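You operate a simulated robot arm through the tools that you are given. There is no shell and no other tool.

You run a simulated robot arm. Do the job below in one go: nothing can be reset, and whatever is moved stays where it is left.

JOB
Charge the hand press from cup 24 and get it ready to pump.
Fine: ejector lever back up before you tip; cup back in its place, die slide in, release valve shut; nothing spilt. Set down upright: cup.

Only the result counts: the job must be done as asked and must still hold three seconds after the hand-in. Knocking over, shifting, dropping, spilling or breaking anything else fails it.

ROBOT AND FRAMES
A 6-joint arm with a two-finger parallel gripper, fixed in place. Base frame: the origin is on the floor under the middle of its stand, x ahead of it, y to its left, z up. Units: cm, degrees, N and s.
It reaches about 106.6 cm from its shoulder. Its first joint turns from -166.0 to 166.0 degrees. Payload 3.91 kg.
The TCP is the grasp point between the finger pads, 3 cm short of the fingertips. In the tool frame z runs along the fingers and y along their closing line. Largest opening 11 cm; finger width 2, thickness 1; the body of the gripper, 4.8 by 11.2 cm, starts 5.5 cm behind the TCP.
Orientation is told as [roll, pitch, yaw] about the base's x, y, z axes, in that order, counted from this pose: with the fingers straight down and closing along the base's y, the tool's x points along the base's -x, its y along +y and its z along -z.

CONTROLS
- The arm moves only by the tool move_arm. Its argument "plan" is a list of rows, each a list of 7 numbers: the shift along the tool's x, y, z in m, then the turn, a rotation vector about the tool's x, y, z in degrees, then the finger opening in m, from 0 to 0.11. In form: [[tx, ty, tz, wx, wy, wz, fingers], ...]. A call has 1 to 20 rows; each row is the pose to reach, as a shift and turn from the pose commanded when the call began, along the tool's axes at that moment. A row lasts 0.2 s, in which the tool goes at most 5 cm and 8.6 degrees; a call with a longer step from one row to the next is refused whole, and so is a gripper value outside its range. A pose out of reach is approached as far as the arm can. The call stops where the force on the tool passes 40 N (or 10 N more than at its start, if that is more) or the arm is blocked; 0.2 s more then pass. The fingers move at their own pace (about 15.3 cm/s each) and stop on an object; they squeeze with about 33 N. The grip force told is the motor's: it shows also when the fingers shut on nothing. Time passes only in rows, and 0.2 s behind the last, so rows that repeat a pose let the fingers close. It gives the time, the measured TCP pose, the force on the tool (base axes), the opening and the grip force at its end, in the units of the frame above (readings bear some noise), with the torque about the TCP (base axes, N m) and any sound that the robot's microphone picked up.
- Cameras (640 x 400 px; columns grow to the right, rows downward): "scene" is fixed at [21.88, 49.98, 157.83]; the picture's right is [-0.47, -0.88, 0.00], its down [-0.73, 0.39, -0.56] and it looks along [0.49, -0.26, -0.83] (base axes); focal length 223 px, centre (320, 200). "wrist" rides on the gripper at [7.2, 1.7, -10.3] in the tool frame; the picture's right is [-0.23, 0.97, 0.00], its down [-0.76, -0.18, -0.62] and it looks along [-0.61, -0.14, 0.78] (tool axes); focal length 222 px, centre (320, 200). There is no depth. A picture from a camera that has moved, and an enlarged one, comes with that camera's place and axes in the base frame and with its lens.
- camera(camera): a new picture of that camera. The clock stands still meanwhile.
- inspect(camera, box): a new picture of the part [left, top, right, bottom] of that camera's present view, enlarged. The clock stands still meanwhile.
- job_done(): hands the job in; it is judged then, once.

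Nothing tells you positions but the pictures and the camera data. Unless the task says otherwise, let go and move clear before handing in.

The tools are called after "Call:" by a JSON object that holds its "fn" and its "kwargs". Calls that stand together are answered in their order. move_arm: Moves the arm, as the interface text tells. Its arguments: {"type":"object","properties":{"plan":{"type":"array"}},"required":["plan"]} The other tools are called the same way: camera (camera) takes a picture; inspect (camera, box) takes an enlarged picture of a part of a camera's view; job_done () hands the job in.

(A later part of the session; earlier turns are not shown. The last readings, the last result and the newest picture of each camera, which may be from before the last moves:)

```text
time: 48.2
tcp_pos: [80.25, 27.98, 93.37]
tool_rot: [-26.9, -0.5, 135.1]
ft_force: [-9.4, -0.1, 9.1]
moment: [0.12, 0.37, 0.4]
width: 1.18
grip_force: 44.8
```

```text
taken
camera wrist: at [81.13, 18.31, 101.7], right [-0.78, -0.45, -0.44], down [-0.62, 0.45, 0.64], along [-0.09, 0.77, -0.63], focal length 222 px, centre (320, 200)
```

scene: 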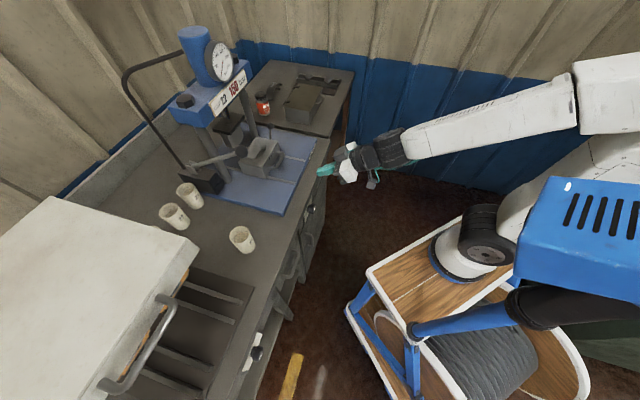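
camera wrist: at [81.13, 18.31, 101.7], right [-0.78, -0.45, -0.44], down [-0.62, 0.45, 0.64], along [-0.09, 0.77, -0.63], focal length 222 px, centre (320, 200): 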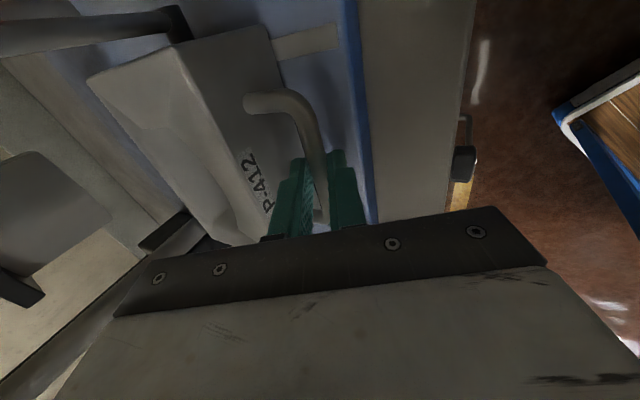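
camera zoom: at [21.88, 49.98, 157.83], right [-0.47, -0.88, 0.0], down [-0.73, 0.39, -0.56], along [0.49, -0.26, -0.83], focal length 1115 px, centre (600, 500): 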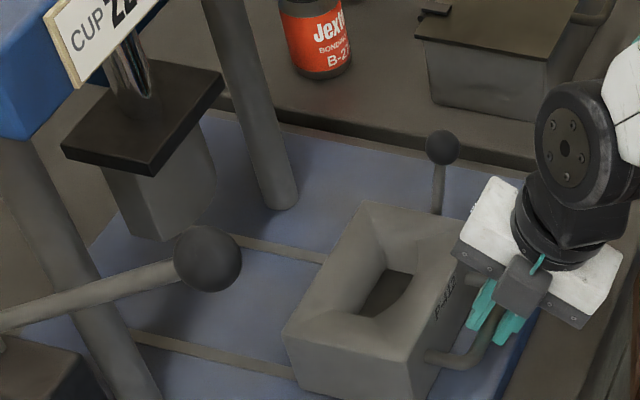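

The die is back at its outer position with the lever still up. I'll release the handle, back off and rise, then roll back.

Call:
{"fn": "move_arm", "kwargs": {"plan": [[0, 0, 0, 0, 0, 0, 0.03], [0, 0, 0, 0, 0, 0, 0.03], [0, 0, -0.03, 0, 0, 0, 0.03], [0, 0, -0.07, 0, 0, 0, 0.03], [0, 0, -0.115, 0, 0, 0, 0.03], [0, 0, -0.16, 0, 0, 0, 0.03]]}}

Call:
{"fn": "move_arm", "kwargs": {"plan": [[0, 0, 0, 0, 0, 8.5, 0.09], [0, 0, 0, 0, 0, 17, 0.09], [0, 0, 0, 0, 0, 25.5, 0.09], [0, 0, 0, 0, 0, 34, 0.09], [0, 0, 0, 0, 0, 42.5, 0.09], [0, 0, 0, 0, 0, 51, 0.09], [0, 0, 0, 0, 0, 59.5, 0.09], [0, 0, 0, 0, 0, 68, 0.09], [0, 0, 0, 0, 0, 76.5, 0.09], [0, 0, 0, 0, 0, 85, 0.09], [0, 0, 0, 0, 0, 90, 0.09]]}}

Call:
{"fn": "camera", "kwargs": {"camera": "wrist"}}

Call:
{"fn": "camera", "kwargs": {"camera": "scene"}}

```text
time: 49.6
tcp_pos: [75.22, 22.84, 107.43]
tool_rot: [-26.9, -0.3, 135.0]
ft_force: [0.5, 0.1, -0.5]
moment: [-0.01, 0.01, 0.01]
width: 2.99
grip_force: 0.0
```

```text
time: 52.0
tcp_pos: [75.41, 22.86, 107.51]
tool_rot: [0.5, -27.1, 44.7]
ft_force: [-0.3, -0.6, 0.0]
moment: [0.01, -0.01, 0.01]
width: 8.99
grip_force: 0.0
```

```text
taken
camera wrist: at [66.38, 16.07, 113.46], right [-0.54, 0.83, 0.11], down [0.41, 0.15, 0.9], along [0.73, 0.53, -0.42], focal length 222 px, centre (320, 200)
```

wrist: 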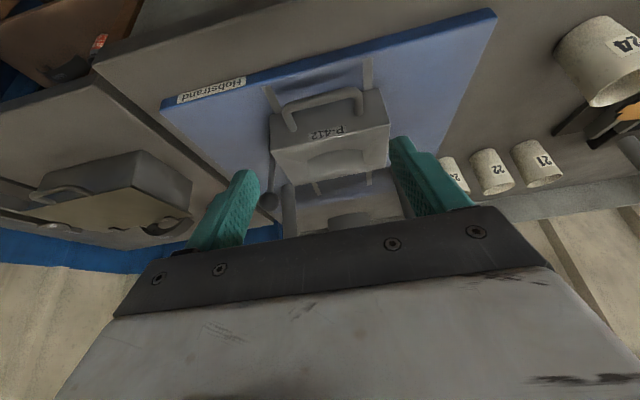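

```text
taken
```

scene: 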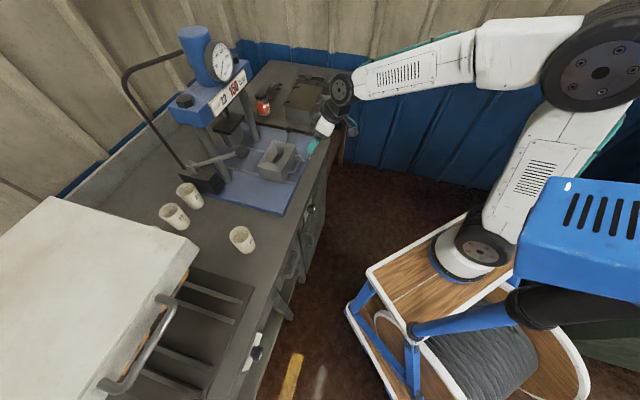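

The die is out, lever up, handle released. Before touching the cup I'll rehearse the pouring wrist motion empty-handed: first straighten the fingers down, then yaw to −50°.

Call:
{"fn": "move_arm", "kwargs": {"plan": [[0, 0, -0.01, 0, 6.8, 0, 0.09], [0, 0, -0.02, 0, 13.6, 0, 0.09], [0, 0, -0.03, 0, 20.4, 0, 0.09], [0, 0, -0.04, 0, 27.1, 0, 0.09]]}}

Call:
{"fn": "move_arm", "kwargs": {"plan": [[0, 0, 0, 0, 0, 8, 0.09], [0, 0, 0, 0, 0, 16, 0.09], [0, 0, 0, 0, 0, 24, 0.09], [0, 0, 0, 0, 0, 32, 0.09], [0, 0, 0, 0, 0, 40, 0.09], [0, 0, 0, 0, 0, 48, 0.09], [0, 0, 0, 0, 0, 56, 0.09], [0, 0, 0, 0, 0, 64, 0.09], [0, 0, 0, 0, 0, 72, 0.09], [0, 0, 0, 0, 0, 80, 0.09], [0, 0, 0, 0, 0, 88, 0.09], [0, 0, 0, 0, 0, 94.7, 0.09]]}}

Call:
{"fn": "camera", "kwargs": {"camera": "wrist"}}

Call:
{"fn": "camera", "kwargs": {"camera": "scene"}}

```text
time: 53.0
tcp_pos: [74.05, 21.55, 111.18]
tool_rot: [0.4, 0.2, 45.0]
ft_force: [-0.3, 0.3, 0.4]
moment: [0.05, -0.01, 0.0]
width: 9.02
grip_force: 0.0
```

```text
time: 55.6
tcp_pos: [74.05, 21.47, 111.17]
tool_rot: [-0.2, 0.4, -49.8]
ft_force: [-0.1, -0.5, 0.3]
moment: [0.0, 0.0, 0.01]
width: 9.02
grip_force: 0.1
```

```text
taken
camera wrist: at [70.85, 28.02, 121.47], right [0.89, 0.46, 0.0], down [0.36, -0.7, 0.62], along [0.28, -0.55, -0.79], focal length 222 px, centre (320, 200)
```

wrist: 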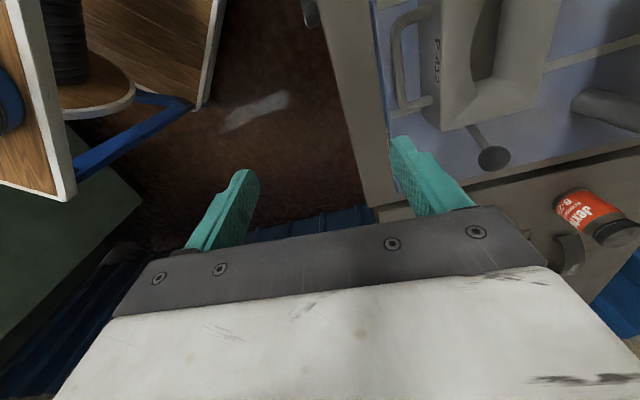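

```text
taken
```

scene: 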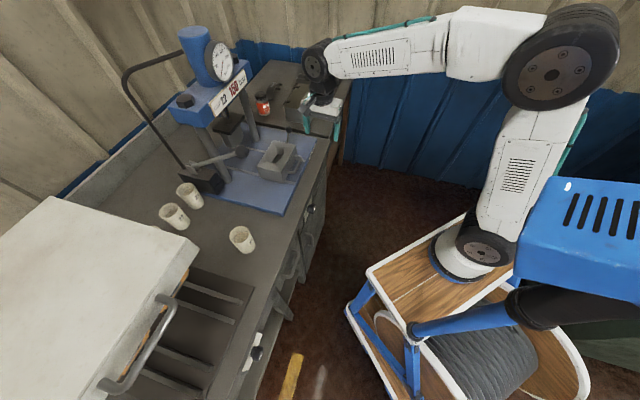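

Yaw −50° is reachable. Now I'll rehearse over the die: move above it, then tilt 80° the pouring way.

Call:
{"fn": "move_arm", "kwargs": {"plan": [[0.0119, 0.0441, 0.0075, 0, 0, 0, 0.07], [0.0238, 0.0883, 0.015, 0, 0, 0, 0.07], [0.0356, 0.1324, 0.0225, 0, 0, 0, 0.07], [0.0475, 0.1766, 0.03, 0, 0, 0, 0.07]]}}

Call:
{"fn": "camera", "kwargs": {"camera": "wrist"}}

Call:
{"fn": "inspect", "kwargs": {"camera": "scene", "box": [180, 80, 340, 180]}}

```text
time: 56.6
tcp_pos: [84.68, 36.52, 108.12]
tool_rot: [-0.1, 0.4, -49.8]
ft_force: [-1.0, 0.5, 0.4]
moment: [0.03, -0.03, -0.02]
width: 6.99
grip_force: 0.0
```

```text
taken
camera wrist: at [81.33, 43.11, 118.46], right [0.89, 0.46, 0.0], down [0.36, -0.7, 0.62], along [0.28, -0.55, -0.79], focal length 222 px, centre (320, 200)
```

wrist: 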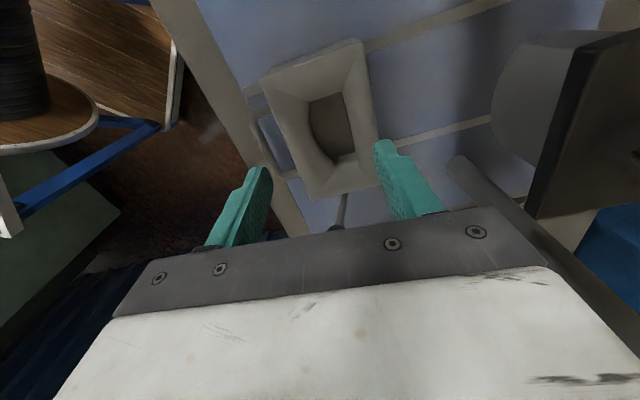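

```text
4.00 times, centred on (260, 130) of scene
camera zoom: at [21.88, 49.98, 157.83], right [-0.47, -0.88, 0.0], down [-0.73, 0.39, -0.56], along [0.49, -0.26, -0.83], focal length 892 px, centre (560, 480)
```

zoom: 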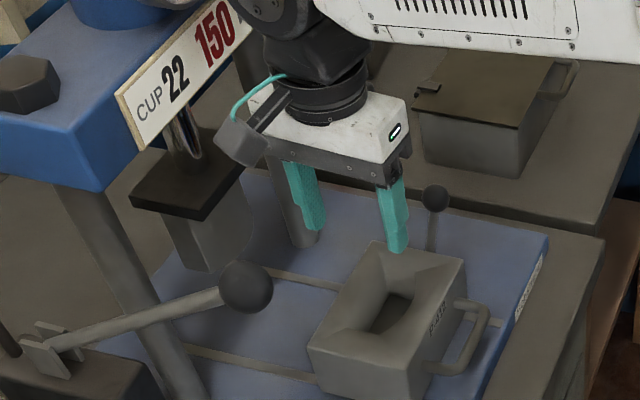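

A good top view of the die hopper. I'll zoom to fix the cavity position and depth.

Call:
{"fn": "inspect", "kwargs": {"camera": "wrist", "box": [240, 30, 400, 130]}}

Call:
{"fn": "inspect", "kwargs": {"camera": "wrist", "box": [240, 120, 400, 220]}}

```text
4.00 times, centred on (320, 80) of wrist
camera zoom: at [81.33, 43.11, 118.46], right [0.89, 0.46, 0.0], down [0.36, -0.7, 0.62], along [0.28, -0.55, -0.79], focal length 888 px, centre (320, 680)
```

zoom: 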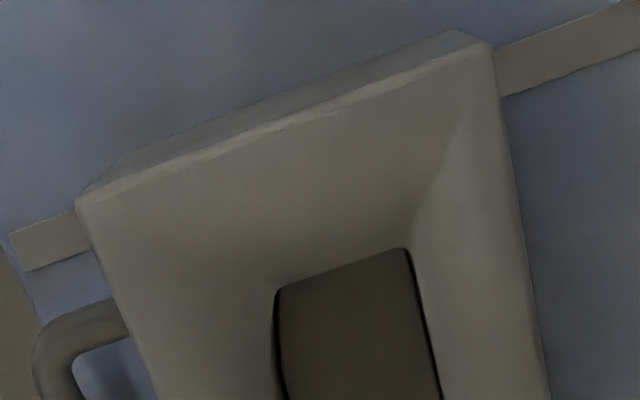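

```text
4.00 times, centred on (320, 170) of wrist
camera zoom: at [81.33, 43.11, 118.46], right [0.89, 0.46, 0.0], down [0.36, -0.7, 0.62], along [0.28, -0.55, -0.79], focal length 888 px, centre (320, 320)
```

zoom: 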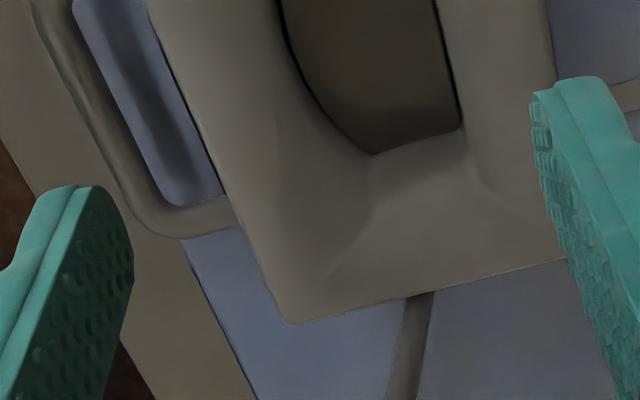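

Cavity centre is about (36.8, 86.1) in bench axes, rim at z≈95. Now I'll rehearse the tilt in place.

Call:
{"fn": "move_arm", "kwargs": {"plan": [[0, 0, 0, 0, 8, 0, 0.07], [0, 0, 0, 0, 16, 0, 0.07], [0, 0, 0, 0, 24, 0, 0.07], [0, 0, 0, 0, 32, 0, 0.07], [0, 0, 0, 0, 40, 0, 0.07], [0, 0, 0, 0, 48, 0, 0.07]]}}

Call:
{"fn": "camera", "kwargs": {"camera": "scene"}}

```text
time: 58.0
tcp_pos: [84.56, 36.64, 108.02]
tool_rot: [0.0, 48.5, -49.6]
ft_force: [-0.4, -0.4, -0.3]
moment: [-0.01, -0.03, 0.01]
width: 7.01
grip_force: 0.1
```

```text
taken
```

scene: 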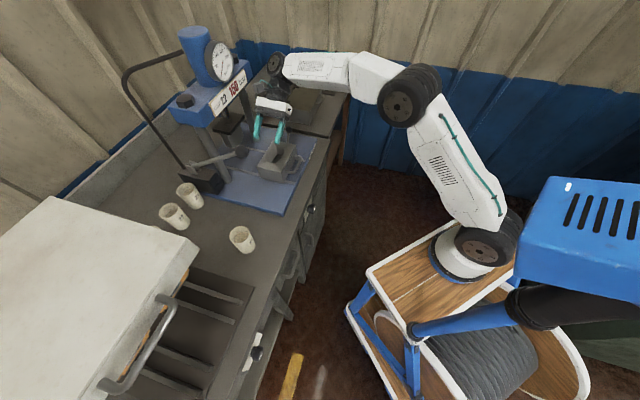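

Call:
{"fn": "move_arm", "kwargs": {"plan": [[0, 0, 0, 0, 8, 0, 0.07], [0, 0, 0, 0, 16, 0, 0.07], [0, 0, 0, 0, 24, 0, 0.07], [0, 0, 0, 0, 32, 0, 0.07], [0, 0, 0, 0, 38, 0, 0.07]]}}

Call:
{"fn": "camera", "kwargs": {"camera": "scene"}}

Call:
{"fn": "camera", "kwargs": {"camera": "wrist"}}

```text
time: 59.2
tcp_pos: [84.58, 36.47, 108.25]
tool_rot: [-2.2, 86.5, -51.9]
ft_force: [0.2, 0.1, -0.8]
moment: [-0.03, -0.04, -0.01]
width: 6.99
grip_force: 0.1
```

```text
taken
```

scene: 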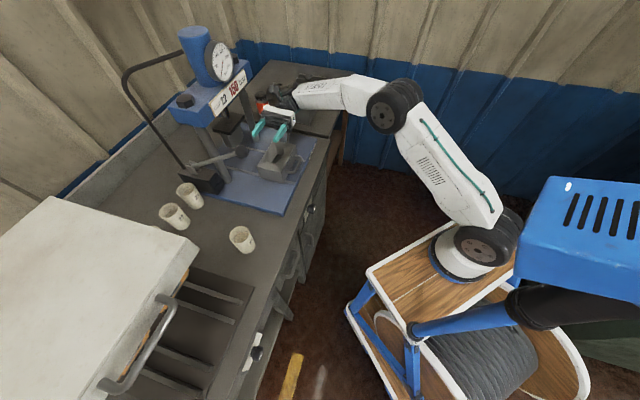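

```text
taken
camera wrist: at [92.3, 30.1, 116.0], right [0.75, 0.62, -0.23], down [0.3, -0.63, -0.72], along [-0.59, 0.47, -0.65], focal length 222 px, centre (320, 200)
```

wrist: 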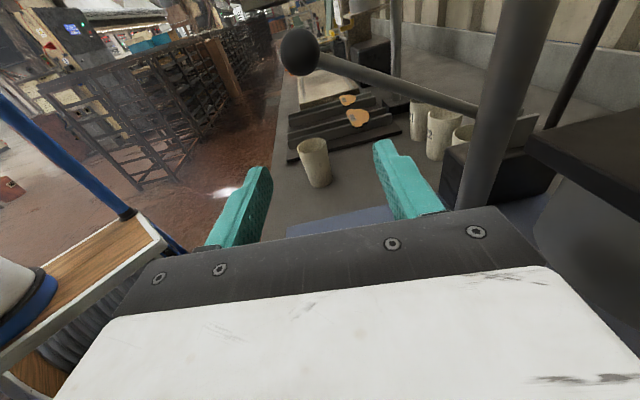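

The whole pouring motion is reachable, and the hand clears the lever ball. I'll undo the tilt and retreat to the front.

Call:
{"fn": "move_arm", "kwargs": {"plan": [[0, 0, 0, 0, -8, 0, 0.07], [0, 0, 0, 0, -16, 0, 0.07], [0, 0, 0, 0, -24, 0, 0.07], [0, 0, 0, 0, -32, 0, 0.07], [0, 0, 0, 0, -40, 0, 0.07], [0, 0, 0, 0, -48, 0, 0.07], [0, 0, 0, 0, -56, 0, 0.07], [0, 0, 0, 0, -64, 0, 0.07], [0, 0, 0, 0, -72, 0, 0.07], [0, 0, 0, 0, -80, 0, 0.07], [0, 0, 0, 0, -86, 0, 0.07]]}}

Call:
{"fn": "move_arm", "kwargs": {"plan": [[-0.0043, -0.0448, -0.01, 0, 0, 0, 0.09], [-0.0086, -0.0896, -0.02, 0, 0, 0, 0.09], [-0.0129, -0.1344, -0.03, 0, 0, 0, 0.09], [-0.0172, -0.1792, -0.04, 0, 0, 0, 0.09]]}}

```text
time: 61.6
tcp_pos: [84.52, 36.53, 108.09]
tool_rot: [-0.2, 0.3, -49.6]
ft_force: [0.6, -0.8, 0.2]
moment: [0.0, 0.01, -0.04]
width: 6.99
grip_force: 0.0
```

```text
time: 62.6
tcp_pos: [72.01, 23.49, 111.99]
tool_rot: [-0.3, 0.4, -49.7]
ft_force: [1.0, 0.9, -0.2]
moment: [-0.03, 0.02, 0.0]
width: 8.98
grip_force: 0.0
```

Next I go along the bench front toward cup 24, yawing to +10°, and look at it.

Call:
{"fn": "move_arm", "kwargs": {"plan": [[0.0392, -0.0028, 0, 0, 0, -7.5, 0.09], [0.0785, -0.0056, 0, 0, 0, -15, 0.09], [0.1177, -0.0084, 0, 0, 0, -22.5, 0.09], [0.157, -0.0112, 0, 0, 0, -30, 0.09], [0.1962, -0.0139, 0, 0, 0, -37.5, 0.09], [0.2354, -0.0167, 0, 0, 0, -45, 0.09], [0.2747, -0.0195, 0, 0, 0, -52.5, 0.09], [0.3139, -0.0223, 0, 0, 0, -60, 0.09]]}}

Call:
{"fn": "camera", "kwargs": {"camera": "wrist"}}

Call:
{"fn": "camera", "kwargs": {"camera": "scene"}}

```text
time: 64.4
tcp_pos: [50.01, 46.11, 112.59]
tool_rot: [0.4, 0.4, 10.4]
ft_force: [0.1, 0.1, 0.1]
moment: [0.0, 0.0, 0.01]
width: 9.0
grip_force: 0.0
```

```text
taken
camera wrist: at [42.65, 46.43, 122.93], right [0.05, 1.0, 0.0], down [0.79, -0.04, 0.62], along [0.62, -0.03, -0.79], focal length 222 px, centre (320, 200)
```

wrist: 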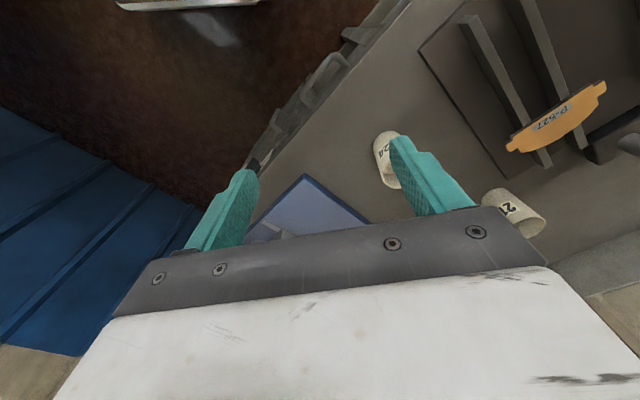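

```text
taken
```

scene: 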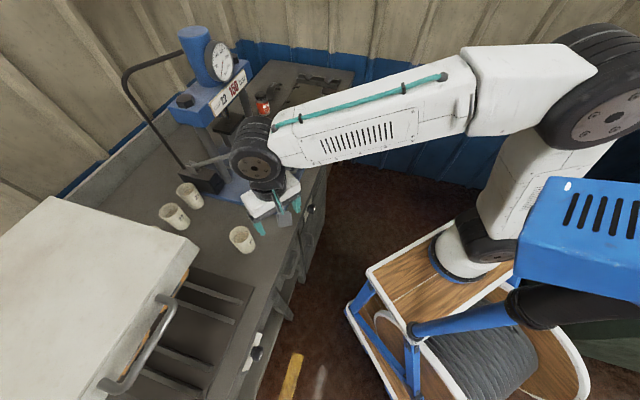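

Cup 24 is just ahead, near the finger. Before moving in I want to know where the white lamp hood is, so I'll yaw and pitch to look left at its level.

Call:
{"fn": "move_arm", "kwargs": {"plan": [[0, 0, 0, 0, 0, -8, 0.09], [0, 0, 0, 0, 0, -16, 0.09], [0, 0, 0, 0, 0, -24, 0.09], [0, 0, 0, 0, 0, -30, 0.09]]}}

Call:
{"fn": "move_arm", "kwargs": {"plan": [[0, 0, 0, 0, -8, 0, 0.09], [0, 0, 0, 0, -16, 0, 0.09], [0, 0, 0, 0, -24, 0, 0.09], [0, 0, 0, 0, -32, 0, 0.09], [0, 0, 0, 0, -40, 0, 0.09], [0, 0, 0, 0, -46, 0, 0.09]]}}

Call:
{"fn": "camera", "kwargs": {"camera": "wrist"}}

```text
time: 65.4
tcp_pos: [49.87, 46.02, 112.43]
tool_rot: [0.4, 0.2, 40.5]
ft_force: [0.6, 0.2, -0.6]
moment: [0.03, 0.02, -0.03]
width: 9.01
grip_force: 0.0
```

```text
time: 66.8
tcp_pos: [49.89, 46.04, 112.53]
tool_rot: [0.6, -46.0, 39.9]
ft_force: [-0.2, 0.1, -0.1]
moment: [0.0, 0.01, 0.0]
width: 9.01
grip_force: 0.1
```

```text
taken
camera wrist: at [39.4, 39.31, 114.41], right [-0.51, 0.84, 0.17], down [0.18, -0.09, 0.98], along [0.84, 0.53, -0.11], focal length 222 px, centre (320, 200)
```

wrist: 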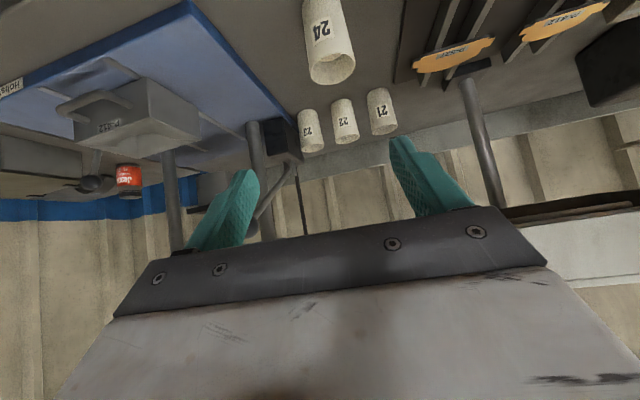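

Call:
{"fn": "inspect", "kwargs": {"camera": "wrist", "box": [448, 160, 640, 280]}}

Call:
{"fn": "inspect", "kwargs": {"camera": "wrist", "box": [260, 0, 420, 100]}}

Call:
{"fn": "inspect", "kwargs": {"camera": "scene", "box": [60, 180, 300, 330]}}

```text
3.33 times, centred on (544, 220) of wrist
camera zoom: at [39.4, 39.31, 114.41], right [-0.51, 0.84, 0.17], down [0.18, -0.09, 0.98], along [0.84, 0.53, -0.11], focal length 740 px, centre (-427, 133)
```

zoom: 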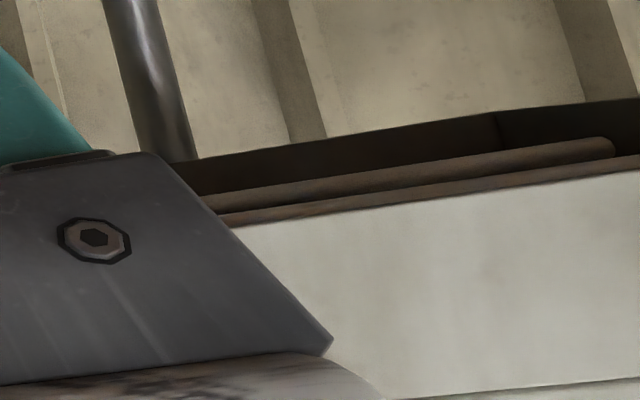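

```text
4.00 times, centred on (340, 50) of wrist
camera zoom: at [39.4, 39.31, 114.41], right [-0.51, 0.84, 0.17], down [0.18, -0.09, 0.98], along [0.84, 0.53, -0.11], focal length 888 px, centre (240, 800)
```

zoom: 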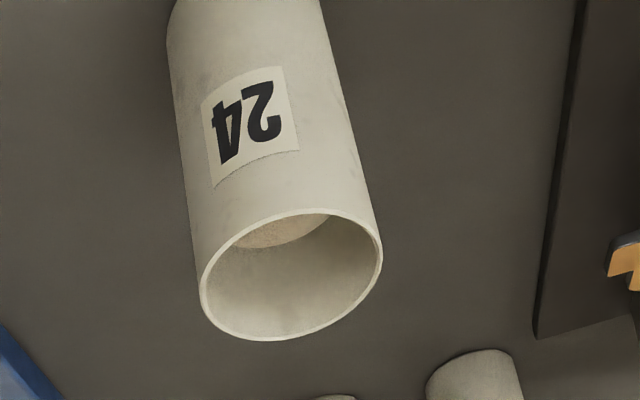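

```text
2.67 times, centred on (180, 255) of scene
camera zoom: at [21.88, 49.98, 157.83], right [-0.47, -0.88, 0.0], down [-0.73, 0.39, -0.56], along [0.49, -0.26, -0.83], focal length 595 px, centre (693, 53)
```

zoom: 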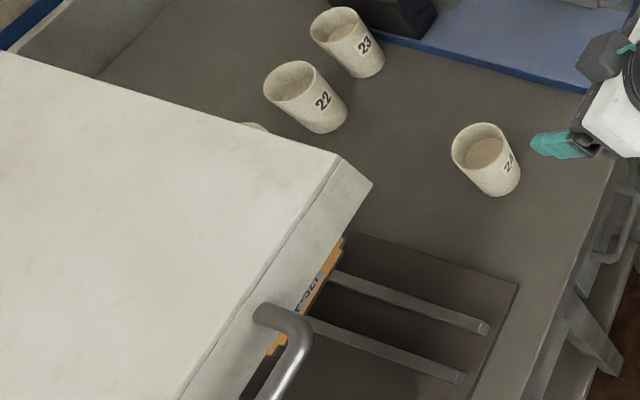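

The hood's underside is at about z≈117.5, left of e1=−11, so approaching the cup from the front right is clear. Cup 24: rim centre about (60.5, 58.3, 93.7), 6.3 cm across. I'll go to a pre-grasp pose 10 cm short of it.

Call:
{"fn": "move_arm", "kwargs": {"plan": [[0.009, 0.0098, 0.0357, 2.8, 0.8, 2.9, 0.1], [0.0178, 0.0196, 0.0713, 5.6, 1.6, 5.8, 0.1], [0.0268, 0.0294, 0.107, 8.3, 2.4, 8.6, 0.1], [0.0357, 0.0392, 0.1426, 11.1, 3.2, 11.5, 0.1], [0.0446, 0.049, 0.1783, 13.9, 4, 14.4, 0.1]]}}

Call:
{"fn": "camera", "kwargs": {"camera": "wrist"}}

Call:
{"fn": "camera", "kwargs": {"camera": "scene"}}

```text
time: 68.0
tcp_pos: [54.05, 56.07, 96.68]
tool_rot: [0.5, -41.7, 20.0]
ft_force: [-0.1, 0.3, -0.9]
moment: [0.0, 0.03, 0.03]
width: 9.97
grip_force: 0.1
```

```text
taken
camera wrist: at [42.03, 53.46, 99.64], right [-0.18, 0.97, 0.16], down [0.21, -0.12, 0.97], along [0.96, 0.21, -0.18], focal length 222 px, centre (320, 200)
```

wrist: 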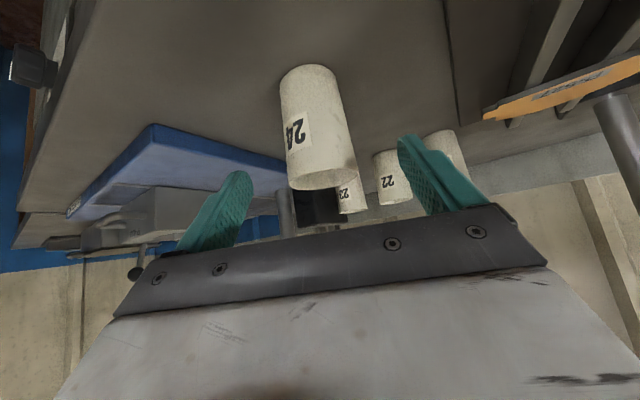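

```text
taken
```

scene: 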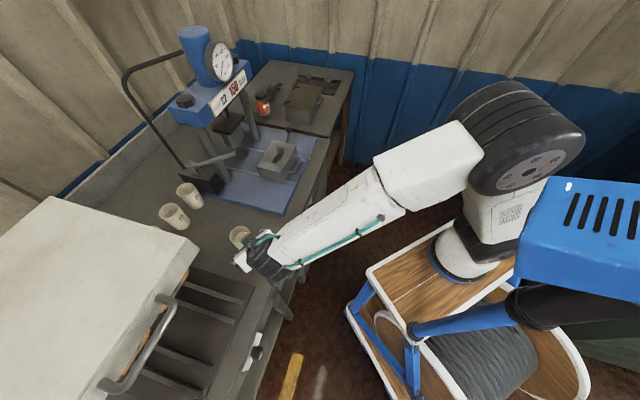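

Cup 24 is nicely between the fingers' lines. I'll zoom to measure it before closing in.

Call:
{"fn": "inspect", "kwargs": {"camera": "wrist", "box": [220, 50, 428, 180]}}

Call:
{"fn": "inspect", "kwargs": {"camera": "wrist", "box": [220, 120, 428, 250]}}

```text
3.08 times, centred on (324, 115) of wrist
camera zoom: at [42.03, 53.46, 99.64], right [-0.18, 0.97, 0.16], down [0.21, -0.12, 0.97], along [0.96, 0.21, -0.18], focal length 684 px, centre (308, 462)
```

zoom: 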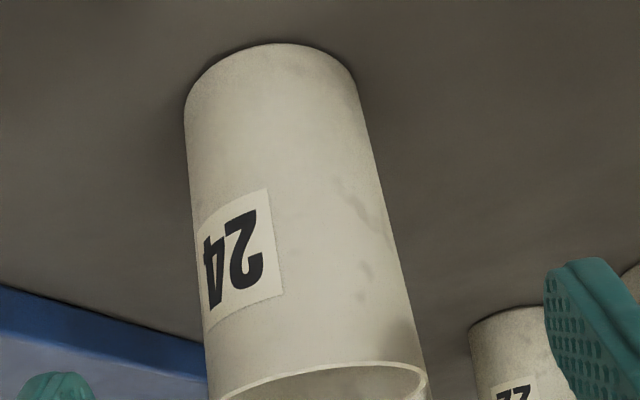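

```text
3.08 times, centred on (324, 185) of wrist
camera zoom: at [42.03, 53.46, 99.64], right [-0.18, 0.97, 0.16], down [0.21, -0.12, 0.97], along [0.96, 0.21, -0.18], focal length 684 px, centre (308, 246)
```

zoom: 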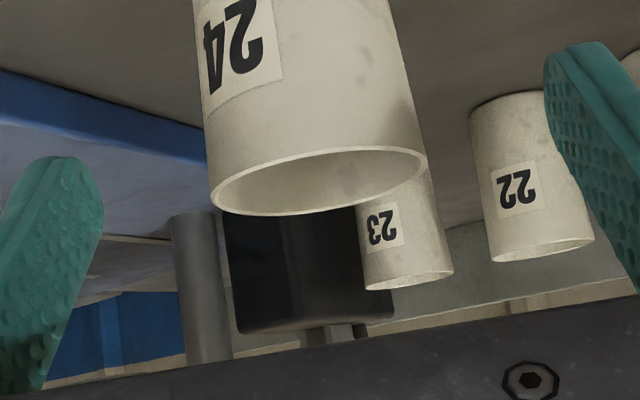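

Cup 24's rim centre is (60.3, 58.05, 94.3), base at z≈84.5. I'll slide in so the pads are on its axis at z≈90.6.

Call:
{"fn": "move_arm", "kwargs": {"plan": [[-0.0029, -0.0008, 0.03, 0, 0, 0, 0.1], [-0.0058, -0.0016, 0.06, 0, 0, 0, 0.1], [-0.0086, -0.0023, 0.0891, 0, 0, 0, 0.1]]}}

Call:
{"fn": "camera", "kwargs": {"camera": "wrist"}}

Call:
{"fn": "inspect", "kwargs": {"camera": "scene", "box": [190, 210, 286, 270]}}

```text
time: 68.8
tcp_pos: [60.28, 58.28, 90.54]
tool_rot: [0.4, -41.6, 20.0]
ft_force: [0.7, 0.2, 0.6]
moment: [-0.02, 0.02, 0.01]
width: 9.99
grip_force: 0.0
```

```text
taken
camera wrist: at [48.22, 55.53, 93.42], right [-0.18, 0.97, 0.16], down [0.21, -0.12, 0.97], along [0.96, 0.21, -0.18], focal length 222 px, centre (320, 200)
```

wrist: 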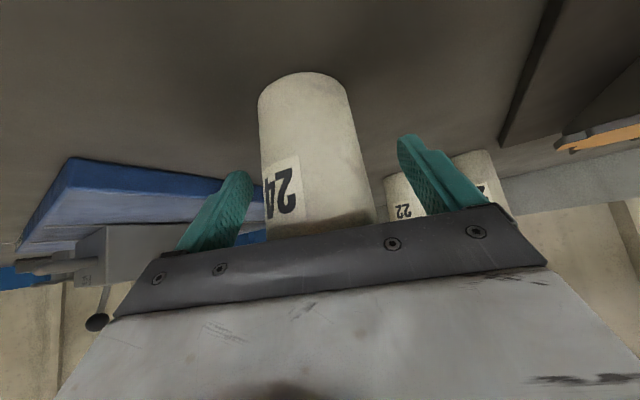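

```text
6.67 times, centred on (238, 240) of scene
camera zoom: at [21.88, 49.98, 157.83], right [-0.47, -0.88, 0.0], down [-0.73, 0.39, -0.56], along [0.49, -0.26, -0.83], focal length 1487 px, centre (867, -67)
```

zoom: 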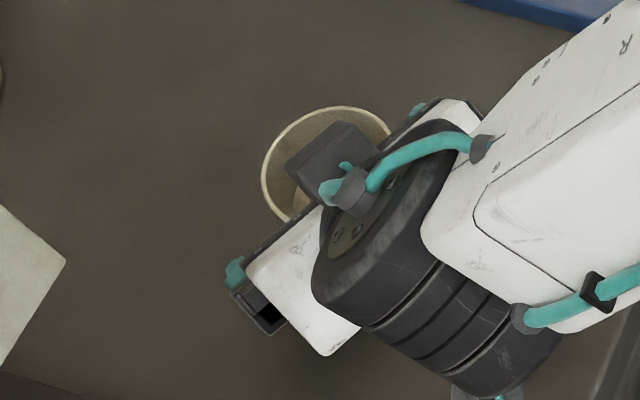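

The cup is between the pads with no contact force. I'll close gently.

Call:
{"fn": "move_arm", "kwargs": {"plan": [[0, -0.0015, 0, 0, 0, 0, 0.075], [0, -0.0015, 0, 0, 0, 0, 0.065], [0, -0.0015, 0, 0, 0, 0, 0.055], [0, -0.0015, 0, 0, 0, 0, 0.05], [0, -0.0015, 0, 0, 0, 0, 0.05], [0, -0.0015, 0, 0, 0, 0, 0.05]]}}

Call:
{"fn": "camera", "kwargs": {"camera": "wrist"}}

```text
time: 70.2
tcp_pos: [60.42, 58.09, 90.52]
tool_rot: [0.4, -41.7, 20.1]
ft_force: [-0.2, 0.6, 0.4]
moment: [0.06, -0.01, -0.01]
width: 5.85
grip_force: 33.2
```

```text
taken
camera wrist: at [48.34, 55.42, 93.48], right [-0.18, 0.97, 0.16], down [0.21, -0.12, 0.97], along [0.96, 0.21, -0.18], focal length 222 px, centre (320, 200)
```

wrist: 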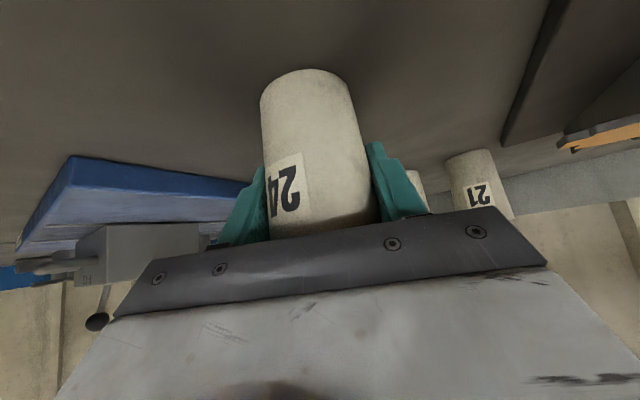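

Cup 24 is gripped (5.85 cm). I'll lift it straight up 5 cm slowly and check.

Call:
{"fn": "move_arm", "kwargs": {"plan": [[-0.0033, 0, -0.0037, 0, 0, 0, 0.05], [-0.01, 0, -0.0112, 0, 0, 0, 0.05], [-0.0183, 0, -0.0205, 0, 0, 0, 0.05], [-0.0266, 0, -0.0299, 0, 0, 0, 0.05], [-0.0333, 0, -0.0373, 0, 0, 0, 0.05]]}}

Call:
{"fn": "camera", "kwargs": {"camera": "wrist"}}

Call:
{"fn": "camera", "kwargs": {"camera": "scene"}}

```text
time: 71.4
tcp_pos: [60.5, 58.02, 95.83]
tool_rot: [0.4, -41.8, 20.0]
ft_force: [0.6, 0.3, -1.2]
moment: [0.02, 0.01, 0.0]
width: 5.81
grip_force: 33.1
```

```text
taken
camera wrist: at [48.41, 55.39, 98.61], right [-0.18, 0.97, 0.16], down [0.21, -0.12, 0.97], along [0.96, 0.21, -0.18], focal length 222 px, centre (320, 200)
```

wrist: 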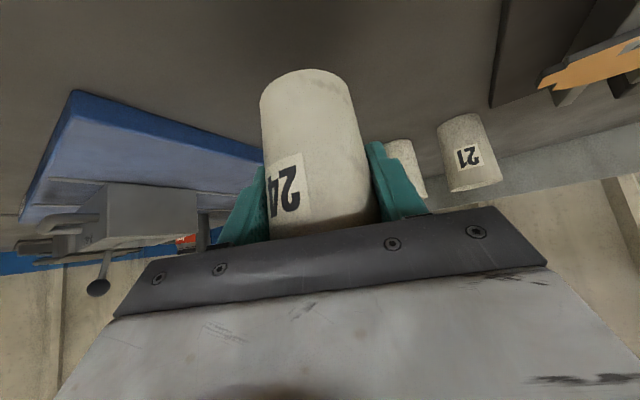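

```text
taken
```

scene: 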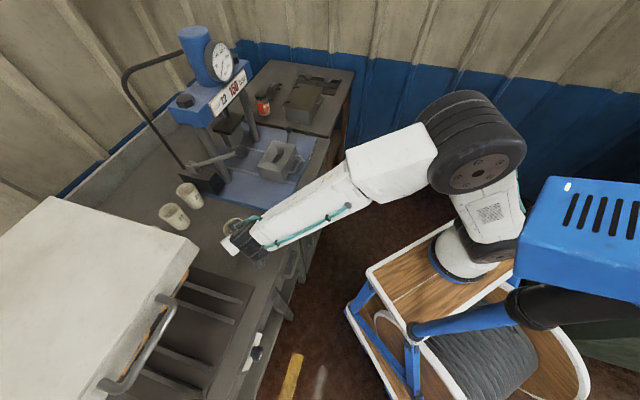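

The cup holds firmly upright. I'll carry it back and up to the clear area in front of the bench.

Call:
{"fn": "move_arm", "kwargs": {"plan": [[-0.0028, -0.0089, -0.0083, 0, 0, 0, 0.05], [-0.0085, -0.0267, -0.025, 0, 0, 0, 0.05], [-0.0165, -0.052, -0.0487, 0, 0, 0, 0.05], [-0.0255, -0.0804, -0.0753, 0, 0, 0, 0.05], [-0.0345, -0.1088, -0.1019, 0, 0, 0, 0.05], [-0.0435, -0.1371, -0.1284, 0, 0, 0, 0.05], [-0.0515, -0.1623, -0.152, 0, 0, 0, 0.05], [-0.0565, -0.1781, -0.1668, 0, 0, 0, 0.05]]}}

Call:
{"fn": "camera", "kwargs": {"camera": "scene"}}

```text
time: 73.2
tcp_pos: [60.2, 39.01, 111.6]
tool_rot: [0.4, -41.6, 20.0]
ft_force: [0.1, -0.1, -1.6]
moment: [-0.01, 0.0, -0.02]
width: 5.84
grip_force: 32.5
```

```text
taken
```

scene: 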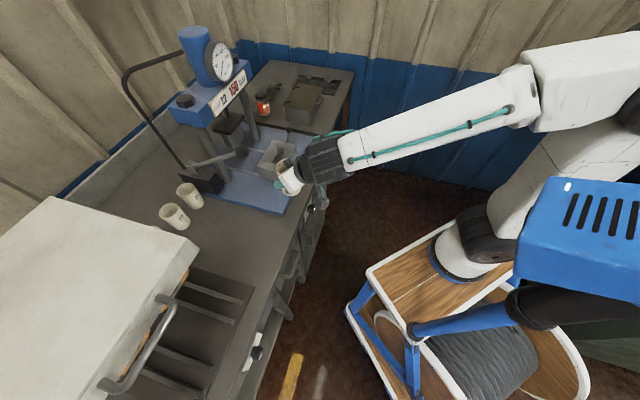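

Next I carry the cup to in front of the die while yawing to −50°, keeping it upright.

Call:
{"fn": "move_arm", "kwargs": {"plan": [[-0.0053, -0.0202, 0.0041, 5.17, 0, 5.81, 0.05], [-0.0106, -0.0404, 0.0083, 10.35, 0, 11.62, 0.05], [-0.0159, -0.0606, 0.0124, 15.53, 0, 17.43, 0.05], [-0.0212, -0.0808, 0.0166, 20.7, 0, 23.24, 0.05], [-0.0266, -0.1009, 0.0207, 25.88, 0, 29.05, 0.05], [-0.0319, -0.1211, 0.0249, 31.05, 0, 34.86, 0.05], [-0.0372, -0.1413, 0.029, 36.23, 0, 40.67, 0.05], [-0.0425, -0.1615, 0.0332, 41.4, 0, 46.48, 0.05], [-0.0478, -0.1817, 0.0373, 46.57, 0, 52.27, 0.05]]}}

Call:
{"fn": "camera", "kwargs": {"camera": "scene"}}

Call:
{"fn": "camera", "kwargs": {"camera": "wrist"}}

```text
time: 75.2
tcp_pos: [72.0, 24.13, 112.15]
tool_rot: [0.1, -41.4, -50.0]
ft_force: [-0.1, 0.4, -1.3]
moment: [0.01, -0.04, 0.04]
width: 5.83
grip_force: 32.8
```

```text
taken
```

scene: 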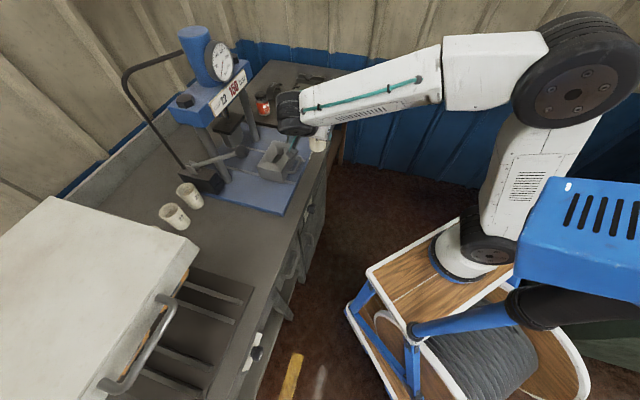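

```text
taken
camera wrist: at [65.46, 34.54, 115.08], right [0.85, 0.5, 0.15], down [-0.03, -0.24, 0.97], along [0.52, -0.83, -0.19], focal length 222 px, centre (320, 200)
```

wrist: 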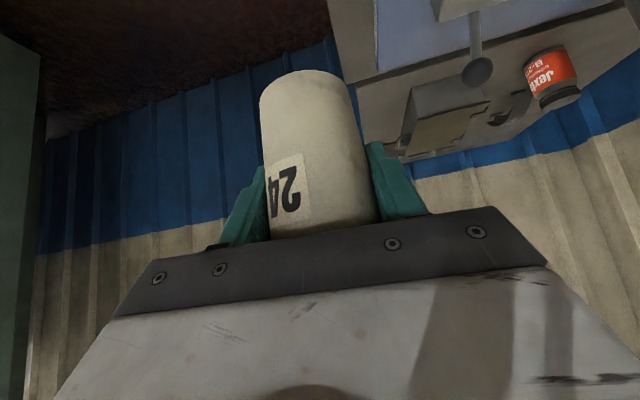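

The cup is in front of the die. I'll pre-tilt it 31° here, well below its spill angle, so the hand stands upright and clears the pump ball.

Call:
{"fn": "move_arm", "kwargs": {"plan": [[0, 0, 0, 0, 4, 0, 0.05], [0, 0, 0, 0, 9, 0, 0.05], [0, 0, 0, 0, 14.5, 0, 0.05], [0, 0, 0, 0, 20, 0, 0.05], [0, 0, 0, 0, 25.5, 0, 0.05], [0, 0, 0, 0, 31, 0, 0.05]]}}

Call:
{"fn": "inspect", "kwargs": {"camera": "scene", "box": [240, 90, 368, 170]}}

Call:
{"fn": "camera", "kwargs": {"camera": "wrist"}}

```text
time: 76.6
tcp_pos: [72.0, 24.07, 112.06]
tool_rot: [0.1, -10.3, -49.8]
ft_force: [0.9, -1.3, -0.8]
moment: [0.0, -0.03, 0.0]
width: 5.83
grip_force: 33.0
```

```text
5.00 times, centred on (304, 130) of scene
camera zoom: at [21.88, 49.98, 157.83], right [-0.47, -0.88, 0.0], down [-0.73, 0.39, -0.56], along [0.49, -0.26, -0.83], focal length 1115 px, centre (400, 550)
```

zoom: 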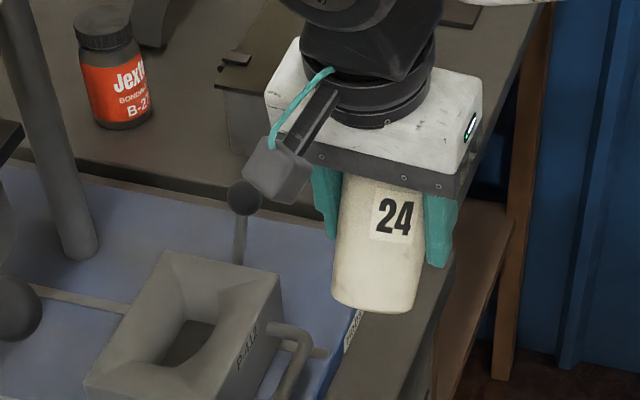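

```text
taken
camera wrist: at [67.67, 32.01, 120.95], right [0.89, 0.46, 0.04], down [0.28, -0.6, 0.75], along [0.37, -0.65, -0.66], focal length 222 px, centre (320, 200)
```

wrist: 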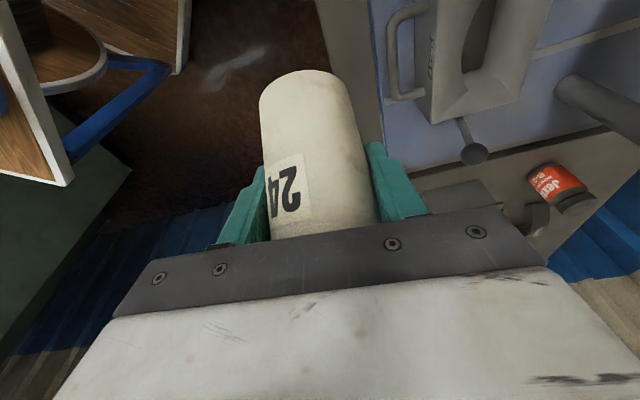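

The 31° tilt is fine and the cup is held well. Now I'll move it in over the die.

Call:
{"fn": "move_arm", "kwargs": {"plan": [[0.0005, 0.008, 0.003, 0, 0, 0, 0.05], [0.0017, 0.0267, 0.0099, 0, 0, 0, 0.05], [0.0035, 0.0534, 0.0197, 0, 0, 0, 0.05], [0.0052, 0.08, 0.0296, 0, 0, 0, 0.05], [0.0069, 0.1067, 0.0394, 0, 0, 0, 0.05], [0.0086, 0.1334, 0.0493, 0, 0, 0, 0.05], [0.0104, 0.16, 0.0591, 0, 0, 0, 0.05], [0.0116, 0.178, 0.0658, 0, 0, 0, 0.05], [0.0121, 0.1867, 0.069, 0, 0, 0, 0.05]]}}

Call:
{"fn": "inspect", "kwargs": {"camera": "scene", "box": [200, 90, 328, 170]}}

Call:
{"fn": "camera", "kwargs": {"camera": "wrist"}}

```text
time: 78.6
tcp_pos: [86.57, 36.12, 105.1]
tool_rot: [0.1, -10.4, -49.7]
ft_force: [0.7, -0.7, -2.1]
moment: [0.01, -0.02, -0.01]
width: 5.8
grip_force: 33.2
```

```text
5.00 times, centred on (264, 130) of scene
camera zoom: at [21.88, 49.98, 157.83], right [-0.47, -0.88, 0.0], down [-0.73, 0.39, -0.56], along [0.49, -0.26, -0.83], focal length 1115 px, centre (600, 550)
```

zoom: 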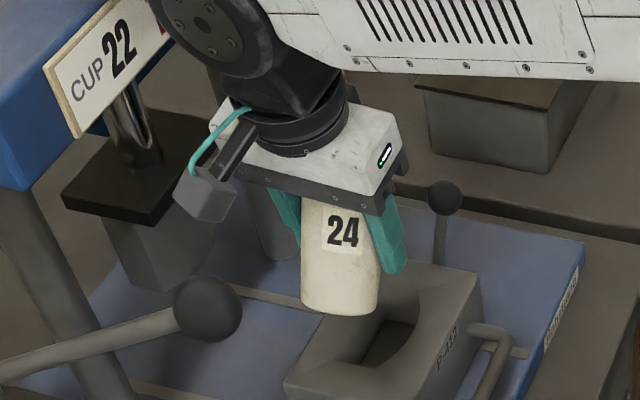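

```text
taken
camera wrist: at [82.03, 44.01, 113.99], right [0.89, 0.46, 0.04], down [0.28, -0.6, 0.75], along [0.37, -0.65, -0.66], focal length 222 px, centre (320, 200)
```

wrist: 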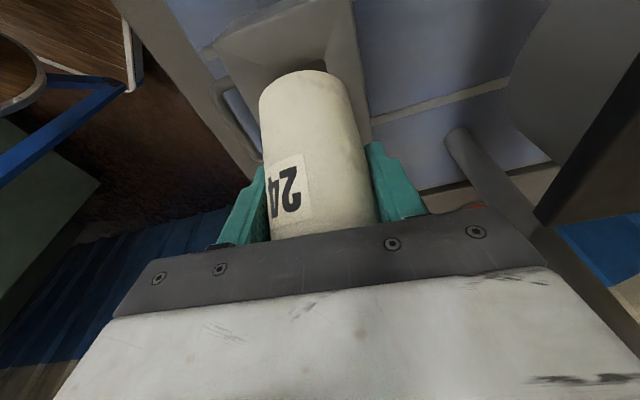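

The cup's mouth side is over the hopper. I'll tilt on slowly while shifting left so the lip stays over the cavity, first to about 50°.

Call:
{"fn": "move_arm", "kwargs": {"plan": [[0.0059, -0.0007, 0.0015, 0, 5, 0, 0.05], [0.0119, -0.0014, 0.003, 0, 10, 0, 0.05], [0.0178, -0.0021, 0.0044, 0, 15, 0, 0.05], [0.0272, -0.0032, 0.0068, 0, 19, 0, 0.05]]}}

Call:
{"fn": "inspect", "kwargs": {"camera": "scene", "box": [210, 100, 306, 160]}}

Call:
{"fn": "camera", "kwargs": {"camera": "wrist"}}

```text
time: 79.6
tcp_pos: [84.65, 37.95, 103.93]
tool_rot: [0.1, 8.7, -49.6]
ft_force: [-0.1, -0.4, -1.4]
moment: [-0.03, -0.01, -0.02]
width: 5.81
grip_force: 32.6
```

```text
6.67 times, centred on (258, 130) of scene
camera zoom: at [21.88, 49.98, 157.83], right [-0.47, -0.88, 0.0], down [-0.73, 0.39, -0.56], along [0.49, -0.26, -0.83], focal length 1487 px, centre (733, 667)
```

zoom: 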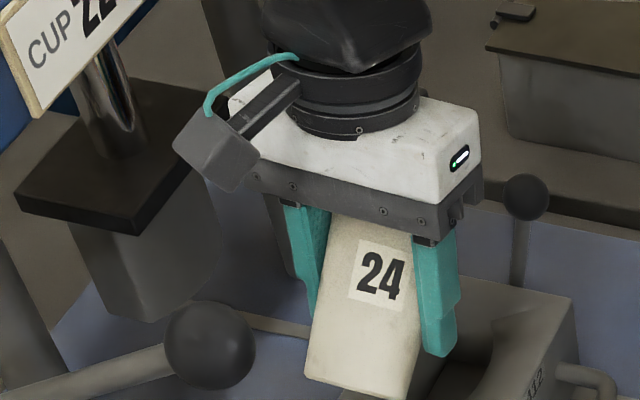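

```text
taken
camera wrist: at [82.26, 43.19, 115.29], right [0.89, 0.46, -0.03], down [0.41, -0.76, 0.5], along [0.21, -0.46, -0.86], focal length 222 px, centre (320, 200)
```

wrist: 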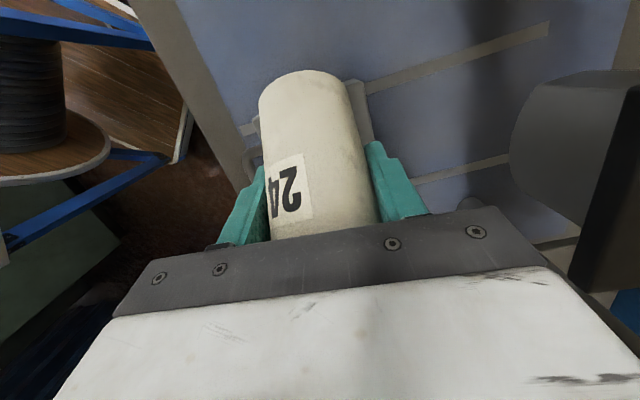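

At 50° nothing has spilled. I'll continue slowly to about 74° and look.

Call:
{"fn": "move_arm", "kwargs": {"plan": [[0.005, -0.0012, 0.0033, 0, 4, 0, 0.05], [0.01, -0.0024, 0.0066, 0, 8, 0, 0.05], [0.0141, -0.003, 0.0092, 0, 12, 0, 0.05], [0.0182, -0.0036, 0.0119, 0, 16, 0, 0.05], [0.0202, -0.0038, 0.0122, 0, 20, 0, 0.05], [0.022, -0.0039, 0.0125, 0, 24, 0, 0.05], [0.022, -0.0039, 0.0125, 0, 24, 0, 0.05]]}}

Call:
{"fn": "inspect", "kwargs": {"camera": "scene", "box": [210, 100, 306, 160]}}

Call:
{"fn": "camera", "kwargs": {"camera": "wrist"}}

```text
time: 81.2
tcp_pos: [82.61, 39.24, 103.1]
tool_rot: [0.0, 32.7, -49.6]
ft_force: [-0.2, -0.2, -2.1]
moment: [-0.01, 0.0, -0.01]
width: 5.78
grip_force: 32.7
```

```text
6.67 times, centred on (258, 130) of scene
camera zoom: at [21.88, 49.98, 157.83], right [-0.47, -0.88, 0.0], down [-0.73, 0.39, -0.56], along [0.49, -0.26, -0.83], focal length 1487 px, centre (733, 667)
```

zoom: 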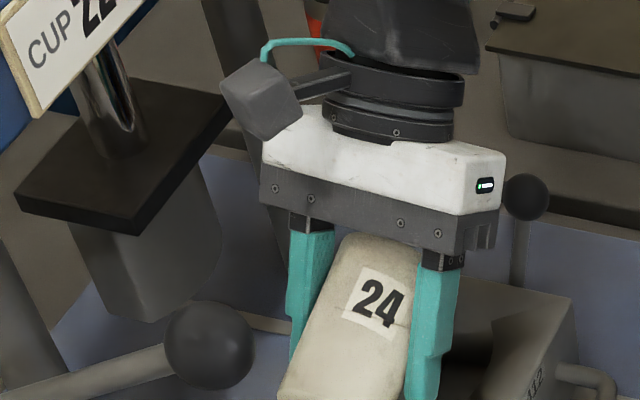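

```text
taken
camera wrist: at [83.73, 40.79, 115.63], right [0.87, 0.48, -0.12], down [0.5, -0.86, 0.11], along [-0.05, -0.16, -0.99], focal length 222 px, centre (320, 200)
```

wrist: 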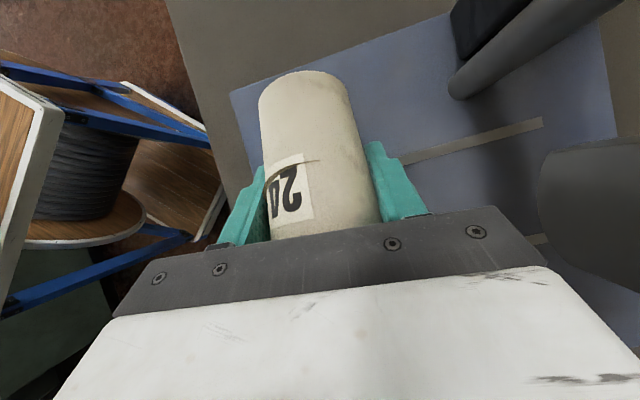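

At 74° all is well. I'll continue slowly to 98°, pausing on the way.

Call:
{"fn": "move_arm", "kwargs": {"plan": [[-0.0005, 0.0011, -0.0015, 0, 4, 0, 0.05], [-0.0009, 0.0022, -0.0029, 0, 8, 0, 0.05], [-0.0015, 0.0026, -0.0051, 0, 12, 0, 0.05], [-0.002, 0.003, -0.0072, 0, 16, 0, 0.05], [-0.002, 0.003, -0.0072, 0, 16, 0, 0.05], [-0.0028, 0.0032, -0.01, 0, 20, 0, 0.05], [-0.0036, 0.0033, -0.013, 0, 24, 0, 0.05], [-0.0036, 0.0033, -0.013, 0, 24, 0, 0.05]]}}

Call:
{"fn": "inspect", "kwargs": {"camera": "scene", "box": [210, 100, 306, 160]}}

Call:
{"fn": "camera", "kwargs": {"camera": "wrist"}}

```text
time: 83.0
tcp_pos: [83.48, 38.8, 104.05]
tool_rot: [0.1, 56.7, -49.4]
ft_force: [-0.7, -0.4, -0.6]
moment: [0.0, 0.0, 0.02]
width: 5.78
grip_force: 32.8
```

```text
6.67 times, centred on (258, 130) of scene
camera zoom: at [21.88, 49.98, 157.83], right [-0.47, -0.88, 0.0], down [-0.73, 0.39, -0.56], along [0.49, -0.26, -0.83], focal length 1487 px, centre (733, 667)
```

zoom: 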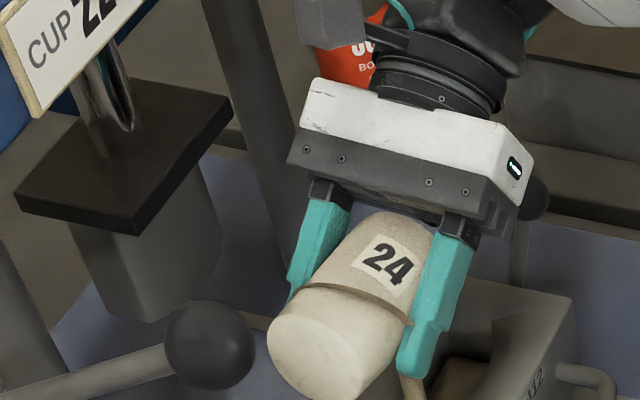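

```text
taken
camera wrist: at [87.95, 36.35, 115.71], right [0.82, 0.54, -0.19], down [0.47, -0.83, -0.29], along [-0.31, 0.15, -0.94], focal length 222 px, centre (320, 200)
```

wrist: 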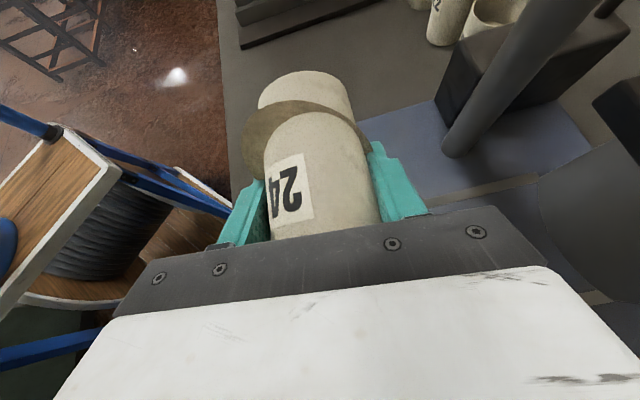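

Powder is now pouring into the hopper. I'll check closely for anything going outside.

Call:
{"fn": "inspect", "kwargs": {"camera": "scene", "box": [240, 130, 304, 170]}}

Call:
{"fn": "inspect", "kwargs": {"camera": "wrist", "box": [200, 50, 440, 200]}}

```text
10.00 times, centred on (272, 150) of scene
camera zoom: at [21.88, 49.98, 157.83], right [-0.47, -0.88, 0.0], down [-0.73, 0.39, -0.56], along [0.49, -0.26, -0.83], focal length 2230 px, centre (800, 700)
```

zoom: 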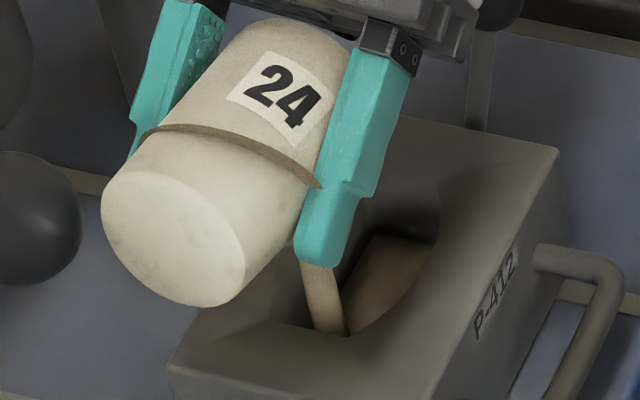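

```text
2.67 times, centred on (320, 125) of wrist
camera zoom: at [87.95, 36.35, 115.71], right [0.82, 0.54, -0.19], down [0.47, -0.83, -0.29], along [-0.31, 0.15, -0.94], focal length 592 px, centre (320, 400)
```

zoom: 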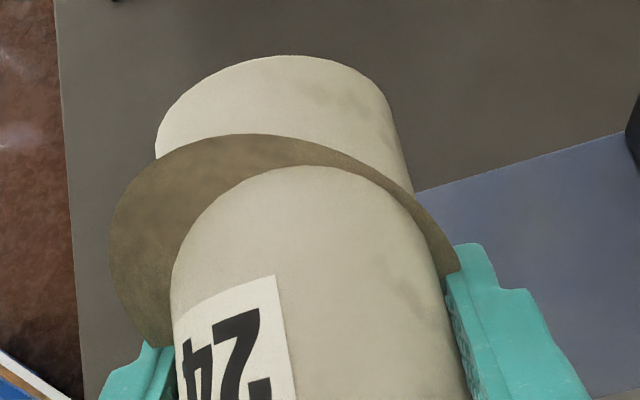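

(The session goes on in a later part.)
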